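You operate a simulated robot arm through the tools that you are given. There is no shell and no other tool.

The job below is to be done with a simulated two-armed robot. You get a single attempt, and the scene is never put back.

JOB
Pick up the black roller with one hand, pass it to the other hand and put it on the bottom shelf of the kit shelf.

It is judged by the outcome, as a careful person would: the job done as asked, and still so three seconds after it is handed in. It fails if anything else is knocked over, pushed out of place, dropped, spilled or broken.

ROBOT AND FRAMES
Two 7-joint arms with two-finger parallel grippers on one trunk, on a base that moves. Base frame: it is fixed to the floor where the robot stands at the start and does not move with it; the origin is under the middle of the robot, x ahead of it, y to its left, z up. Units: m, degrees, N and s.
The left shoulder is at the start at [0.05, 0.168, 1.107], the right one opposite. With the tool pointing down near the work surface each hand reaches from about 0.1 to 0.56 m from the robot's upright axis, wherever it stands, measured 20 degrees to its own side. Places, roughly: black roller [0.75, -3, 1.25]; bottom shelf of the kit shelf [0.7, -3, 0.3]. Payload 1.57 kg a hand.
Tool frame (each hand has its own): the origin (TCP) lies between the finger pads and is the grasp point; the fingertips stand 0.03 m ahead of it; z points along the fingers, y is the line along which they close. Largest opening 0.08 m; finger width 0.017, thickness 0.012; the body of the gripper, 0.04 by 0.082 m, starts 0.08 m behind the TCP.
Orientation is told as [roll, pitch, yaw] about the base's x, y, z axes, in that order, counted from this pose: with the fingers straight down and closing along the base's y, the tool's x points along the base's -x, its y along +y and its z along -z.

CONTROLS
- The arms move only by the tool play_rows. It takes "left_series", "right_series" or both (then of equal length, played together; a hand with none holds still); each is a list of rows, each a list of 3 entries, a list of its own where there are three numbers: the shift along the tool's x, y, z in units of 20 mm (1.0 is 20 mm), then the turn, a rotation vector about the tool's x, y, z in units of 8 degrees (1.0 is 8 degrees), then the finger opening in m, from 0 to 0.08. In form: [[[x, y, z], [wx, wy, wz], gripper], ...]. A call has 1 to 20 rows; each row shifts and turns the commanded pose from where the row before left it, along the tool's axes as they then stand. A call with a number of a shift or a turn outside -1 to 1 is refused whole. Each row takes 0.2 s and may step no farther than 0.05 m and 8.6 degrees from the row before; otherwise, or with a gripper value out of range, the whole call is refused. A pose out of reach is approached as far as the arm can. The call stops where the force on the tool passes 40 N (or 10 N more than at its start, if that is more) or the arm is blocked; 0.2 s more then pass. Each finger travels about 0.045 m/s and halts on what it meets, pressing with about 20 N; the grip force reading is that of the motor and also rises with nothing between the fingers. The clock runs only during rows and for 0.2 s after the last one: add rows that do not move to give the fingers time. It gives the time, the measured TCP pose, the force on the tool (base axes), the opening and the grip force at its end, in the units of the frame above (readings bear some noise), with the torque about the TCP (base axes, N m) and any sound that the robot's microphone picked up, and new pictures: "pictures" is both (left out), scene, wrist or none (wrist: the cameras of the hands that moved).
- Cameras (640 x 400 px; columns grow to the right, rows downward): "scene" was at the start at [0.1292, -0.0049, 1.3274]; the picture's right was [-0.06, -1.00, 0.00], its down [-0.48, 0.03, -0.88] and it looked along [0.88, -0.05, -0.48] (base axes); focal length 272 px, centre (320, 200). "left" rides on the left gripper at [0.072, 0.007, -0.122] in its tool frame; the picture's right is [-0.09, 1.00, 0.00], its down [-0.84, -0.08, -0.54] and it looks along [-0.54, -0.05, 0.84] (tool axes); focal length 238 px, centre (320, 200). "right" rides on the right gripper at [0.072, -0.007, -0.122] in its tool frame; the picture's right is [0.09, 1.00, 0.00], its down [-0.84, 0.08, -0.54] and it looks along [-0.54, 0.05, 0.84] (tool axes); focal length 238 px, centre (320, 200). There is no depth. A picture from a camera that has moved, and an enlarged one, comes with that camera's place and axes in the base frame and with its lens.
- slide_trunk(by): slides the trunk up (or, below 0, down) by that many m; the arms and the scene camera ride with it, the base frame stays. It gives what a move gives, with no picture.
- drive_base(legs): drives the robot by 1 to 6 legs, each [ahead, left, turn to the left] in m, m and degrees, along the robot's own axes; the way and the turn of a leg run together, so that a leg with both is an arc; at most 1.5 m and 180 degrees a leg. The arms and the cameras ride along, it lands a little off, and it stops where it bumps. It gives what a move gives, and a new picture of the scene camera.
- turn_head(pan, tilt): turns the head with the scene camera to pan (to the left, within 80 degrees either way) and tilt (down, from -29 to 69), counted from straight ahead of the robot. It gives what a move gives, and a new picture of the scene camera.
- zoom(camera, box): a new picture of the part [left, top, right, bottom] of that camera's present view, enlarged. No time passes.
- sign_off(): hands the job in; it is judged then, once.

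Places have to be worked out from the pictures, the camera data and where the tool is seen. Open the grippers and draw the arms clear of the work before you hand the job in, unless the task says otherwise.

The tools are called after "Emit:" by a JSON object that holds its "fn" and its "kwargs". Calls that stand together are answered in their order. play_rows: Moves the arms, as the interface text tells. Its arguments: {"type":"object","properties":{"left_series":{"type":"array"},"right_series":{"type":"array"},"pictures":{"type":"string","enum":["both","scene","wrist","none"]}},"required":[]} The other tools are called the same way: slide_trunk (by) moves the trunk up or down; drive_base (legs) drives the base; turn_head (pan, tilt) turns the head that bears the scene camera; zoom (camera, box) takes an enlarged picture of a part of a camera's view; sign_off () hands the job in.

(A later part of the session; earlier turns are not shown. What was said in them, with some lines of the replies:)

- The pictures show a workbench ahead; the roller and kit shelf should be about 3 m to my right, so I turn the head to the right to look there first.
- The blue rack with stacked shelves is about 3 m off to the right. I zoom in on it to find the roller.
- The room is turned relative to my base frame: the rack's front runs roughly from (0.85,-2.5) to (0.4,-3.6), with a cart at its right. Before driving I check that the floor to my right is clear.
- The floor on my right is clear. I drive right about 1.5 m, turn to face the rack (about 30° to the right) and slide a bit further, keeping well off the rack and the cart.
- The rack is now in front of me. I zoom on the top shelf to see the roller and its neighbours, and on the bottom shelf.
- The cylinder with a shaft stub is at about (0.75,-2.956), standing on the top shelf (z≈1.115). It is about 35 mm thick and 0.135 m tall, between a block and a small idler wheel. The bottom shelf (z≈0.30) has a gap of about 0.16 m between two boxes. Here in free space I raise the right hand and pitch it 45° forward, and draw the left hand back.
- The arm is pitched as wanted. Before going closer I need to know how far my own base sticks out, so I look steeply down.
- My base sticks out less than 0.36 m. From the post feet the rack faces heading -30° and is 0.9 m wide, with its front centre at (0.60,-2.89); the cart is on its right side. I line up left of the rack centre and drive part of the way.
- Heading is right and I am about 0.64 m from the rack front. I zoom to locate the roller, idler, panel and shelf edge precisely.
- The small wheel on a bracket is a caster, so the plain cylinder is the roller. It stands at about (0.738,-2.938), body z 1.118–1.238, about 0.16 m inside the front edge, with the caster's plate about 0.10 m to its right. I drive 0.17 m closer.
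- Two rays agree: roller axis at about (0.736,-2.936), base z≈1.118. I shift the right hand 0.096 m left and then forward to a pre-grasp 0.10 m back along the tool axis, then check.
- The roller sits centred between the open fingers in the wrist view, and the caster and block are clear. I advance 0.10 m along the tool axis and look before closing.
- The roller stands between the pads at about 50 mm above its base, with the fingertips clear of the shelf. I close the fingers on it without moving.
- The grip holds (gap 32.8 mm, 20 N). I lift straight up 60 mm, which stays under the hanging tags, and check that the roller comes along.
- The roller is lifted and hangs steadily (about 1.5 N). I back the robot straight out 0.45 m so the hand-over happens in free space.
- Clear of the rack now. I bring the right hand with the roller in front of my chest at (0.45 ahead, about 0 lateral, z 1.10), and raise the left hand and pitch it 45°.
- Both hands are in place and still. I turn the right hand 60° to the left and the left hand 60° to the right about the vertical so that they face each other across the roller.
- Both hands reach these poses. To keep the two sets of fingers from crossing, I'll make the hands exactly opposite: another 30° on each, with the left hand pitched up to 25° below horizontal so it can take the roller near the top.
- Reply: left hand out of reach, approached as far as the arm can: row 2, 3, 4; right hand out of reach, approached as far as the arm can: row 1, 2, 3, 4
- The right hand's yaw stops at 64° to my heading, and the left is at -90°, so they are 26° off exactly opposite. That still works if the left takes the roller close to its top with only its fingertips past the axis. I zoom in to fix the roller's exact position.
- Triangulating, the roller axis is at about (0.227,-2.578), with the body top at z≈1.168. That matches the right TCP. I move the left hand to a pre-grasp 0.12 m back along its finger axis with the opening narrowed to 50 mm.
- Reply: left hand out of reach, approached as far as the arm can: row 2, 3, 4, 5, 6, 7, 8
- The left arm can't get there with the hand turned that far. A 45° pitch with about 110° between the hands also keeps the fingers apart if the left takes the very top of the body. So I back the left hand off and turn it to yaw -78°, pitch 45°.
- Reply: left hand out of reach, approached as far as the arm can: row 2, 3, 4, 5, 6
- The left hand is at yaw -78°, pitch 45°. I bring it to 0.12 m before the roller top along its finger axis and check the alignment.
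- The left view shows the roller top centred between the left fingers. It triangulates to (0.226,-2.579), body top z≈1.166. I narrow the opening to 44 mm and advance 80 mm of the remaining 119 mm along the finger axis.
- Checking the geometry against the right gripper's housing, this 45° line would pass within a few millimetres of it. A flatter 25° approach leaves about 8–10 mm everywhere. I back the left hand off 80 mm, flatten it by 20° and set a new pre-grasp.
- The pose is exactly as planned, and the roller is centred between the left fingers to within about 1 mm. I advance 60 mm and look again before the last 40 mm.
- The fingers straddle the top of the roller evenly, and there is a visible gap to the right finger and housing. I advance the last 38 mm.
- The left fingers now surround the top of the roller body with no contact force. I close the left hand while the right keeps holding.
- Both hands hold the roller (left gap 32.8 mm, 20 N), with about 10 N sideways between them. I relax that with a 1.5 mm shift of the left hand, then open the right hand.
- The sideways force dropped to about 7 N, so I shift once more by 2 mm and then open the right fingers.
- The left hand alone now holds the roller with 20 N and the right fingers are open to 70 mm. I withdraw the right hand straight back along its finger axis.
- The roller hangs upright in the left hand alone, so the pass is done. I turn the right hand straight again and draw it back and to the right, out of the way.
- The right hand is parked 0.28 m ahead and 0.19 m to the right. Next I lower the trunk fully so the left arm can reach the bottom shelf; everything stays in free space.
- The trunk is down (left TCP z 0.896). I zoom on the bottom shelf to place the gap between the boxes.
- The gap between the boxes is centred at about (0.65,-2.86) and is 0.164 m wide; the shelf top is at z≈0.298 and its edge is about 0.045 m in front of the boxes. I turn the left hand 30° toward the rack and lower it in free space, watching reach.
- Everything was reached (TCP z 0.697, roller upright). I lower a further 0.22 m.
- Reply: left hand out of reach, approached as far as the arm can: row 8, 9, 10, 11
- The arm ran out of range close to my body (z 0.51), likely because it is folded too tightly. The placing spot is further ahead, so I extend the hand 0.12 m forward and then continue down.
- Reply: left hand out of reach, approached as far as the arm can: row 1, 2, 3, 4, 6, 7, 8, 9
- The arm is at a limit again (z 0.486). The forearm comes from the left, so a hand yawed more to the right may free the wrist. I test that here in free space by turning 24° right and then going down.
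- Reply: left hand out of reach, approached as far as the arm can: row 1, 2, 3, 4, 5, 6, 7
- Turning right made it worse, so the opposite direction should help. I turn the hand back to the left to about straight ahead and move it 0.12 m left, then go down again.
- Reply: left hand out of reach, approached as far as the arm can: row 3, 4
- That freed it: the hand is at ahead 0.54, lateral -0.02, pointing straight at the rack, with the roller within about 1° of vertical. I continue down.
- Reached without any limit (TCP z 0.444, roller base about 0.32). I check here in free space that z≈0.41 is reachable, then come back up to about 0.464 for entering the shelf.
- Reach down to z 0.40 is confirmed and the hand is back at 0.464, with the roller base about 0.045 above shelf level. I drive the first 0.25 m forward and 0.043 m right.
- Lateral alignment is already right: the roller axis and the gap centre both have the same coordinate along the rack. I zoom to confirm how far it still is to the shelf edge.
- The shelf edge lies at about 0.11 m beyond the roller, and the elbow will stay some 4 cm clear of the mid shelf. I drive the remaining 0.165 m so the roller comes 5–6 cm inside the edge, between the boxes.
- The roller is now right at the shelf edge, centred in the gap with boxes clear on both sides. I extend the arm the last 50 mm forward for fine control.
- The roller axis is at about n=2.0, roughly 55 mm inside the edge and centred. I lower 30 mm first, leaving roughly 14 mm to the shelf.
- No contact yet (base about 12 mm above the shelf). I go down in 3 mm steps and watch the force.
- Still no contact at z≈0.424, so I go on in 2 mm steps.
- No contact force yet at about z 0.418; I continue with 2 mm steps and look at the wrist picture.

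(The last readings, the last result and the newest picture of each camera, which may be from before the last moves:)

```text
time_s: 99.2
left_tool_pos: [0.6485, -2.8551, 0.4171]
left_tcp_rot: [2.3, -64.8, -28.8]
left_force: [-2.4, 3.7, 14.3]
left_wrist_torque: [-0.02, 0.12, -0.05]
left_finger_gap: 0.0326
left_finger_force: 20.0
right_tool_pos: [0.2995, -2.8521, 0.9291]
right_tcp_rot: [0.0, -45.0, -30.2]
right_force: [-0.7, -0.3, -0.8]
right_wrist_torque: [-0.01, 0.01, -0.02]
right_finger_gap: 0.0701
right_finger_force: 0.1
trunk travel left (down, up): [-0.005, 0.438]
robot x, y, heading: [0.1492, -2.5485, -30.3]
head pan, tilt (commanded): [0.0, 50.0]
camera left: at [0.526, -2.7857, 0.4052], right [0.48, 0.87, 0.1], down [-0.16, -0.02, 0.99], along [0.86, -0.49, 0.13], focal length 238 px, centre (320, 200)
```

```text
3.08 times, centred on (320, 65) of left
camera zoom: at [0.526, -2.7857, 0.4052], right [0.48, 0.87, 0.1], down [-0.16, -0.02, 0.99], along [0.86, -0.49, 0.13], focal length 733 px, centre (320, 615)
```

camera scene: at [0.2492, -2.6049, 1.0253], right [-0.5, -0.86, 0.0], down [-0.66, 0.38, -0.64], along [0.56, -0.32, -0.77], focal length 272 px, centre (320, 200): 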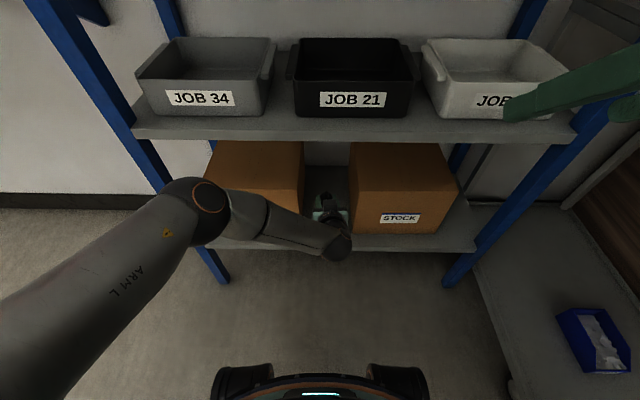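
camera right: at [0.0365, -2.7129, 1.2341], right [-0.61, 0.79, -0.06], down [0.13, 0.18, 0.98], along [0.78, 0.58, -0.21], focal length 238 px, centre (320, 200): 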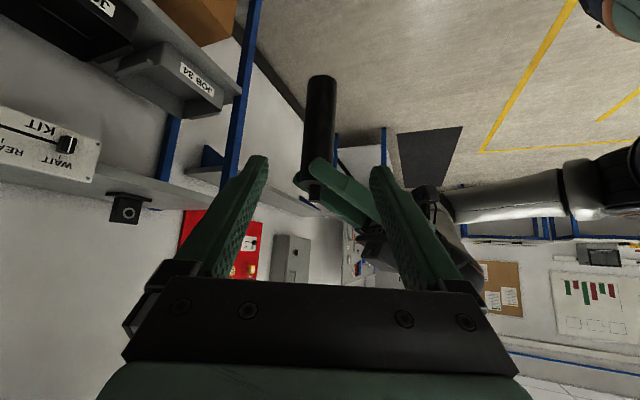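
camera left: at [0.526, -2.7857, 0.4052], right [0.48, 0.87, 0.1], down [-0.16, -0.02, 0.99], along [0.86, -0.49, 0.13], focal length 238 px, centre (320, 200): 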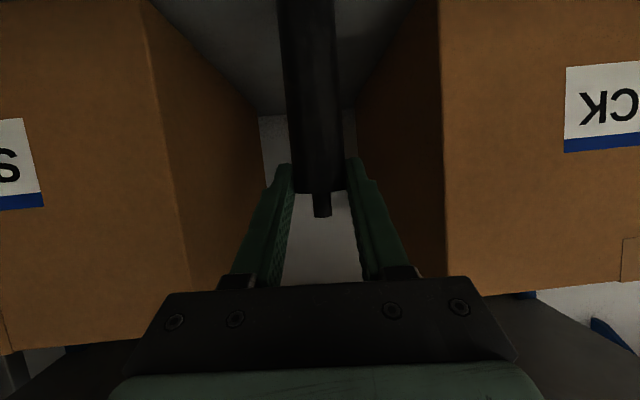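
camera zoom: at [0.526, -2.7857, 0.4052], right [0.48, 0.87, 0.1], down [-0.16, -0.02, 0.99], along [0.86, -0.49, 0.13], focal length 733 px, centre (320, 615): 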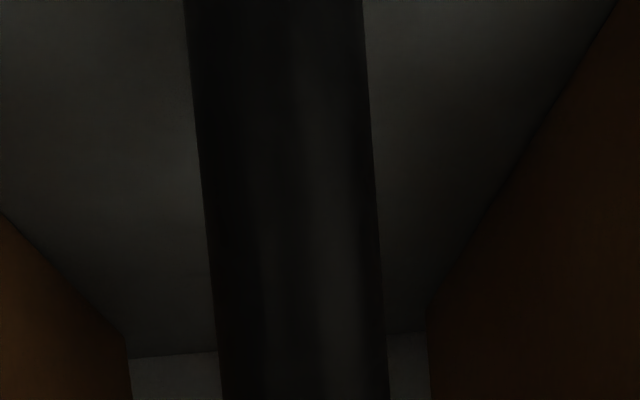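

Contact: 14 N upward at z≈0.417, so the roller stands on the shelf. I relieve about 1.5 mm so it doesn't press hard, then check.

Emit:
{"fn": "play_rows", "kwargs": {"left_series": [[[-0.045, 0, -0.0217], [0, 0, 0], 0.02], [[-0.022, 0, -0.01], [0, 0, 0], 0.02], [[0, 0, 0], [0, 0, 0], 0.02]], "pictures": "none"}}

```text
time_s: 100.0
left_tool_pos: [0.649, -2.8545, 0.4173]
left_tcp_rot: [2.4, -64.6, -28.7]
left_force: [2.3, -1.4, 13.6]
left_wrist_torque: [-0.41, -0.46, 0.03]
left_finger_gap: 0.0328
left_finger_force: 20.0
right_tool_pos: [0.3008, -2.8517, 0.9271]
right_tcp_rot: [0.0, -45.1, -30.2]
right_force: [-0.3, -0.1, 0.2]
right_wrist_torque: [0.0, -0.03, -0.01]
right_finger_gap: 0.07
right_finger_force: 0.1
trunk travel left (down, up): [-0.005, 0.438]
robot x, y, heading: [0.1478, -2.5432, -30.2]
head pan, tilt (commanded): [0.0, 50.0]
```

The force is still about 13.6 N, so I raise a further 1.5 mm.

Emit:
{"fn": "play_rows", "kwargs": {"left_series": [[[-0.045, 0, -0.0217], [0, 0, 0], 0.02], [[-0.022, 0, -0.01], [0, 0, 0], 0.02], [[0, 0, 0], [0, 0, 0], 0.02]], "pictures": "none"}}

```text
time_s: 100.8
left_tool_pos: [0.6477, -2.8538, 0.4176]
left_tcp_rot: [2.2, -64.3, -28.8]
left_force: [2.0, -1.5, 6.9]
left_wrist_torque: [-0.21, -0.36, 0.05]
left_finger_gap: 0.0324
left_finger_force: 20.0
right_tool_pos: [0.3002, -2.8516, 0.9279]
right_tcp_rot: [0.0, -45.2, -30.2]
right_force: [-0.5, 0.0, 0.3]
right_wrist_torque: [-0.02, -0.04, 0.0]
right_finger_gap: 0.0699
right_finger_force: 0.1
trunk travel left (down, up): [-0.005, 0.438]
robot x, y, heading: [0.1455, -2.5469, -30.1]
head pan, tilt (commanded): [0.0, 50.0]
```

It is down to 6.9 N. One more millimetre, then I open the fingers gradually to 60 mm.

Emit:
{"fn": "play_rows", "kwargs": {"left_series": [[[-0.045, 0, -0.0217], [0, 0, 0], 0.02], [[0, 0, 0], [0, 0, 0], 0.02]], "pictures": "none"}}

```text
time_s: 101.4
left_tool_pos: [0.6468, -2.8539, 0.4167]
left_tcp_rot: [2.2, -64.2, -28.8]
left_force: [1.1, 0.2, 1.1]
left_wrist_torque: [-0.01, -0.11, 0.04]
left_finger_gap: 0.0323
left_finger_force: 19.9
right_tool_pos: [0.3014, -2.8515, 0.9274]
right_tcp_rot: [0.2, -45.2, -30.3]
right_force: [-0.3, 0.1, 1.0]
right_wrist_torque: [-0.02, -0.01, -0.04]
right_finger_gap: 0.0698
right_finger_force: 0.0
trunk travel left (down, up): [-0.005, 0.438]
robot x, y, heading: [0.1505, -2.5487, -30.1]
head pan, tilt (commanded): [0.0, 50.0]
```

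The load is now about 1 N with the roller standing on the shelf. I open the left fingers slowly.

Emit:
{"fn": "play_rows", "kwargs": {"left_series": [[[0, 0, 0], [0, 0, 0], 0.033], [[0, 0, 0], [0, 0, 0], 0.036], [[0, 0, 0], [0, 0, 0], 0.04], [[0, 0, 0], [0, 0, 0], 0.045], [[0, 0, 0], [0, 0, 0], 0.052], [[0, 0, 0], [0, 0, 0], 0.06], [[0, 0, 0], [0, 0, 0], 0.06], [[0, 0, 0], [0, 0, 0], 0.06]], "pictures": "both"}}

Emit:
{"fn": "zoom", "kwargs": {"camera": "scene", "box": [240, 150, 440, 280]}}

```text
time_s: 103.2
left_tool_pos: [0.6489, -2.8548, 0.4188]
left_tcp_rot: [2.3, -64.2, -28.8]
left_force: [0.3, 0.1, -0.5]
left_wrist_torque: [0.0, 0.01, -0.03]
left_finger_gap: 0.0599
left_finger_force: 0.1
right_tool_pos: [0.301, -2.8523, 0.9279]
right_tcp_rot: [0.1, -45.1, -30.1]
right_force: [-0.3, -0.1, -0.3]
right_wrist_torque: [-0.02, -0.02, -0.03]
right_finger_gap: 0.07
right_finger_force: 0.1
trunk travel left (down, up): [-0.005, 0.438]
robot x, y, heading: [0.1528, -2.5461, -30.1]
head pan, tilt (commanded): [0.0, 50.0]
camera scene: at [0.2491, -2.6049, 1.0253], right [-0.5, -0.86, 0.0], down [-0.66, 0.38, -0.64], along [0.56, -0.32, -0.77], focal length 272 px, centre (320, 200)
camera left: at [0.525, -2.7848, 0.4069], right [0.48, 0.87, 0.1], down [-0.16, -0.03, 0.99], along [0.86, -0.49, 0.12], focal length 238 px, centre (320, 200)
```

scene: 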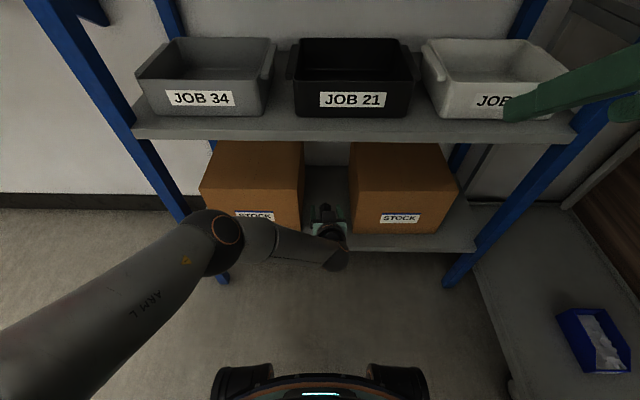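
left: 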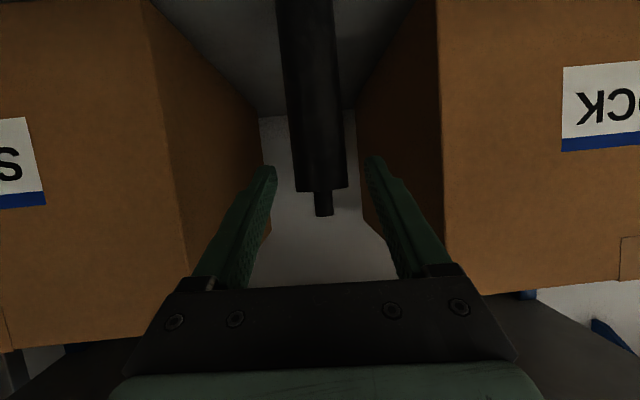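

```text
3.08 times, centred on (340, 215) of scene
camera zoom: at [0.2491, -2.6049, 1.0253], right [-0.5, -0.86, 0.0], down [-0.66, 0.38, -0.64], along [0.56, -0.32, -0.77], focal length 838 px, centre (258, 154)
```

zoom: 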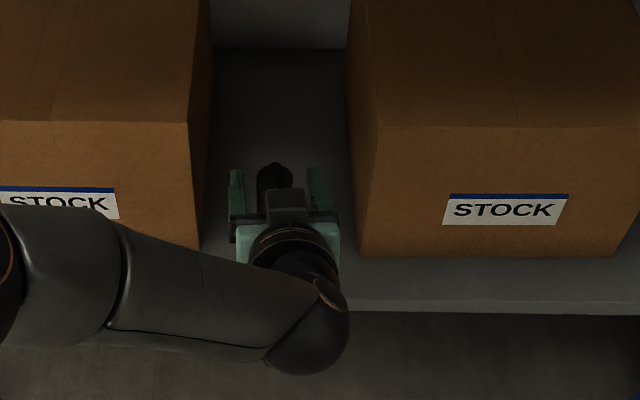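

The roller stands free and upright between the open fingers. I withdraw the left hand straight back horizontally by 55 mm, within the range I know is reachable.

Emit:
{"fn": "play_rows", "kwargs": {"left_series": [[[0.2, 0, -0.42], [0, 0, 0], 0.06], [[0.3, 0, -0.63], [0, 0, 0], 0.06], [[0.35, 0, -0.735], [0, 0, 0], 0.06], [[0.35, 0, -0.735], [0, 0, 0], 0.06], [[0, 0, 0], [0, 0, 0], 0.06]], "pictures": "both"}}

```text
time_s: 104.4
left_tool_pos: [0.5978, -2.8301, 0.4179]
left_tcp_rot: [2.2, -64.3, -28.8]
left_force: [-1.0, -0.8, 0.5]
left_wrist_torque: [-0.01, -0.02, -0.02]
left_finger_gap: 0.0601
left_finger_force: 0.0
right_tool_pos: [0.3008, -2.853, 0.9282]
right_tcp_rot: [0.1, -45.0, -30.3]
right_force: [0.0, -0.7, -0.5]
right_wrist_torque: [0.04, -0.03, 0.02]
right_finger_gap: 0.07
right_finger_force: 0.0
trunk travel left (down, up): [-0.005, 0.438]
robot x, y, heading: [0.1489, -2.5447, -30.1]
head pan, tilt (commanded): [0.0, 50.0]
camera scene: at [0.2491, -2.6049, 1.0253], right [-0.5, -0.86, 0.0], down [-0.66, 0.38, -0.64], along [0.56, -0.32, -0.77], focal length 272 px, centre (320, 200)
camera left: at [0.4755, -2.7597, 0.4076], right [0.48, 0.87, 0.1], down [-0.16, -0.03, 0.99], along [0.86, -0.49, 0.12], focal length 238 px, centre (320, 200)
```

scene: 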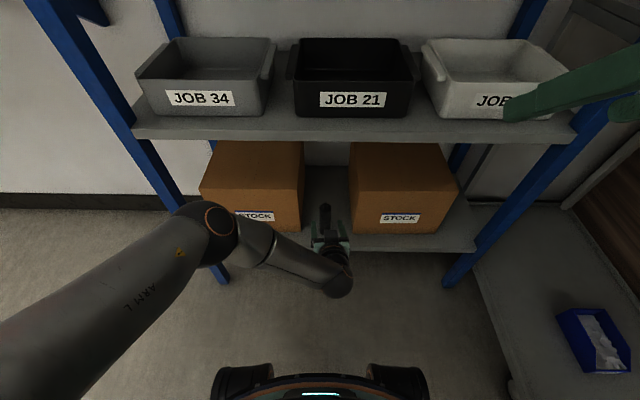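
left: 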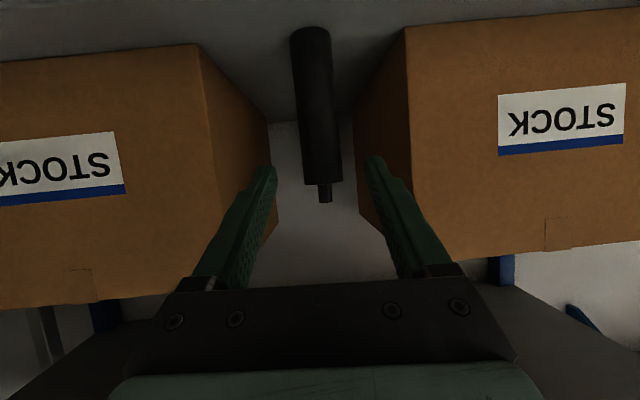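

The roller stays standing on the shelf between the boxes and the fingers have cleared it. I back the robot straight away from the rack by 0.4 m.

Emit:
{"fn": "drive_base", "kwargs": {"legs": [[-0.4, 0, 0]]}}

Emit:
{"fn": "turn_head", "kwargs": {"pan": 0, "tilt": 32}}

Emit:
{"fn": "zoom", "kwargs": {"camera": "left", "box": [0, 0, 640, 400]}}

```text
time_s: 106.9
left_tool_pos: [0.2521, -2.6294, 0.4198]
left_tcp_rot: [2.1, -64.3, -28.9]
left_force: [0.4, -0.7, 0.4]
left_wrist_torque: [-0.01, -0.01, 0.02]
left_finger_gap: 0.06
left_finger_force: 0.0
right_tool_pos: [-0.0443, -2.6518, 0.928]
right_tcp_rot: [0.1, -45.1, -30.3]
right_force: [0.1, 0.6, -1.0]
right_wrist_torque: [0.0, -0.02, 0.02]
right_finger_gap: 0.0699
right_finger_force: 0.0
trunk travel left (down, up): [-0.005, 0.438]
robot x, y, heading: [-0.1961, -2.3437, -30.1]
head pan, tilt (commanded): [0.0, 50.0]
camera scene: at [-0.0963, -2.4046, 1.0253], right [-0.5, -0.87, 0.0], down [-0.66, 0.38, -0.64], along [0.56, -0.32, -0.77], focal length 272 px, centre (320, 200)
```

scene: 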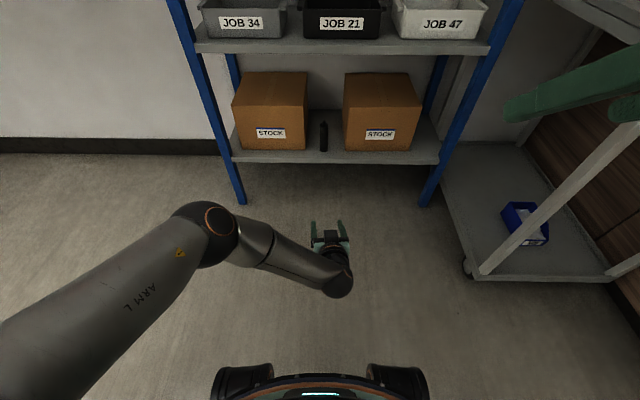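

```text
time_s: 107.7
left_tool_pos: [0.2528, -2.6293, 0.4192]
left_tcp_rot: [2.2, -64.3, -28.8]
left_force: [0.4, -0.6, -0.8]
left_wrist_torque: [0.03, 0.0, 0.02]
left_finger_gap: 0.0602
left_finger_force: 0.1
right_tool_pos: [-0.0445, -2.6531, 0.9287]
right_tcp_rot: [0.1, -45.1, -30.3]
right_force: [0.3, -0.7, -0.1]
right_wrist_torque: [0.03, -0.02, -0.03]
right_finger_gap: 0.0702
right_finger_force: 0.1
trunk travel left (down, up): [-0.005, 0.438]
robot x, y, heading: [-0.1953, -2.3457, -30.3]
head pan, tilt (commanded): [0.0, 32.0]
camera scene: at [-0.0855, -2.4108, 1.0517], right [-0.5, -0.87, 0.0], down [-0.46, 0.27, -0.85], along [0.73, -0.43, -0.53], focal length 272 px, centre (320, 200)
```

scene: 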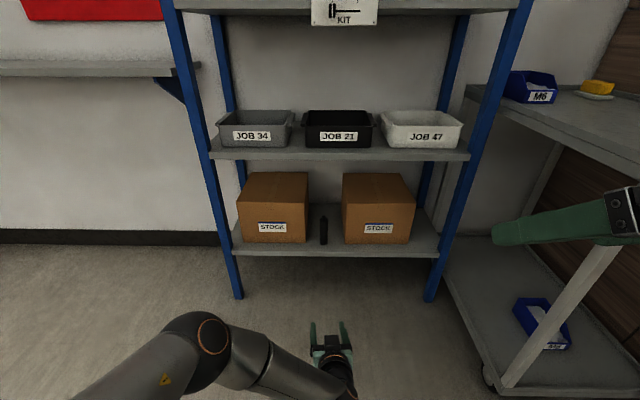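

```text
1.00 times, centred on (320, 200) of left (not enlarged: the box is as wide or as high as the picture)
camera zoom: at [0.1301, -2.5594, 0.4076], right [0.48, 0.87, 0.1], down [-0.16, -0.03, 0.99], along [0.86, -0.49, 0.12], focal length 238 px, centre (320, 200)
```

zoom: 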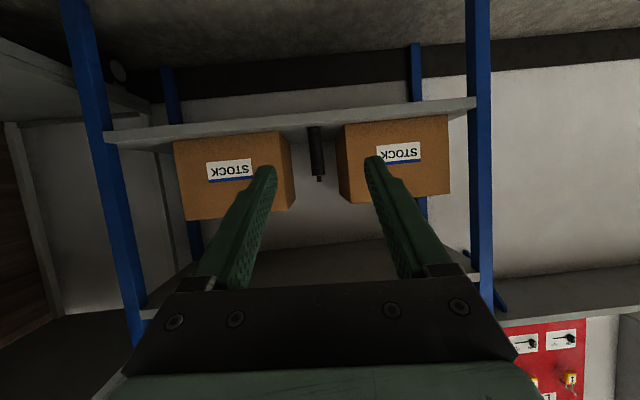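

The roller stands upright on the bottom shelf. I take a closer look at it and check that the top shelf is undisturbed.

Emit:
{"fn": "zoom", "kwargs": {"camera": "scene", "box": [210, 150, 460, 300]}}

Emit:
{"fn": "turn_head", "kwargs": {"pan": 0, "tilt": 5}}

```text
2.56 times, centred on (335, 225) of scene
camera zoom: at [-0.0855, -2.4108, 1.0517], right [-0.5, -0.87, 0.0], down [-0.46, 0.27, -0.85], along [0.73, -0.43, -0.53], focal length 697 px, centre (282, 136)
```

zoom: 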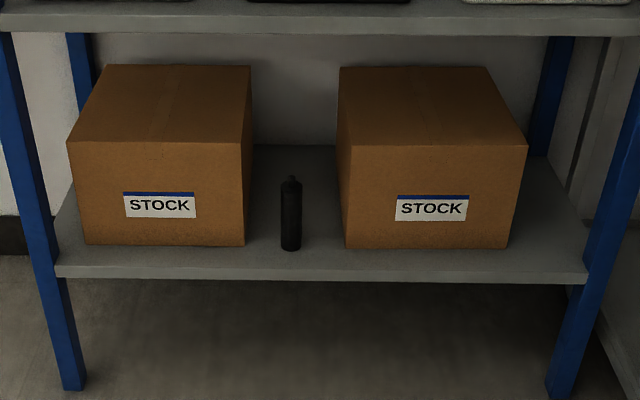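

```text
time_s: 108.6
left_tool_pos: [0.2528, -2.63, 0.4185]
left_tcp_rot: [2.3, -64.3, -28.7]
left_force: [-0.4, -0.1, 0.0]
left_wrist_torque: [0.01, 0.01, 0.0]
left_finger_gap: 0.06
left_finger_force: 0.0
right_tool_pos: [-0.0442, -2.6511, 0.9286]
right_tcp_rot: [0.1, -45.1, -30.2]
right_force: [-0.4, 0.1, -0.3]
right_wrist_torque: [-0.02, -0.01, 0.01]
right_finger_gap: 0.0698
right_finger_force: 0.1
trunk travel left (down, up): [-0.005, 0.438]
robot x, y, heading: [-0.1921, -2.3461, -30.3]
head pan, tilt (commanded): [0.0, 5.0]
camera scene: at [-0.0835, -2.412, 1.0952], right [-0.5, -0.87, 0.0], down [-0.08, 0.04, -1.0], along [0.86, -0.5, -0.09], focal length 272 px, centre (320, 200)
```

scene: 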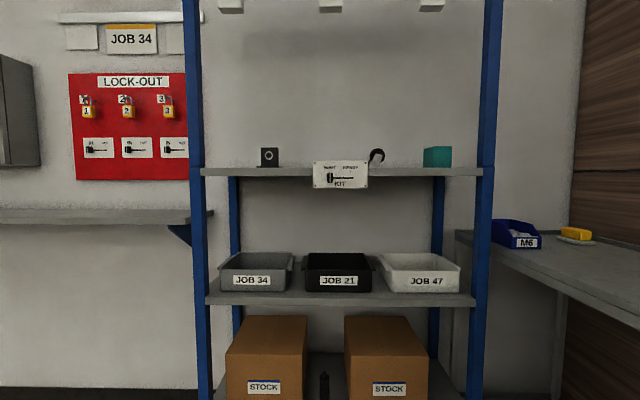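

The roller stands upright on the bottom shelf between the two boxes. The block, caster, teal part, bins and KIT switch are all where they were. Both grippers are open and well clear of the rack, so I hand the job in.

Emit:
{"fn": "sign_off", "kwargs": {}}

```text
The job is handed in.
```

The black roller is now standing upright on the bottom shelf of the kit shelf, between the two stock boxes and about 5–6 cm in from the front edge. I have handed the job in; no verdict has come back yet.

- **Pick:** the right hand took the roller from the top shelf without touching the block or the caster beside it.
- **Pass:** with the robot backed away from the rack, the left hand gripped the roller while the right still held it. The right hand then let go and withdrew.
- **Place:** the left hand lowered the roller until it touched the shelf and eased the load to about 1 N. It then opened and pulled straight back.

In the last pictures, the other parts on the top shelf, the bins, the boxes and the KIT switch are all where they were. Both grippers are open and clear of the rack.
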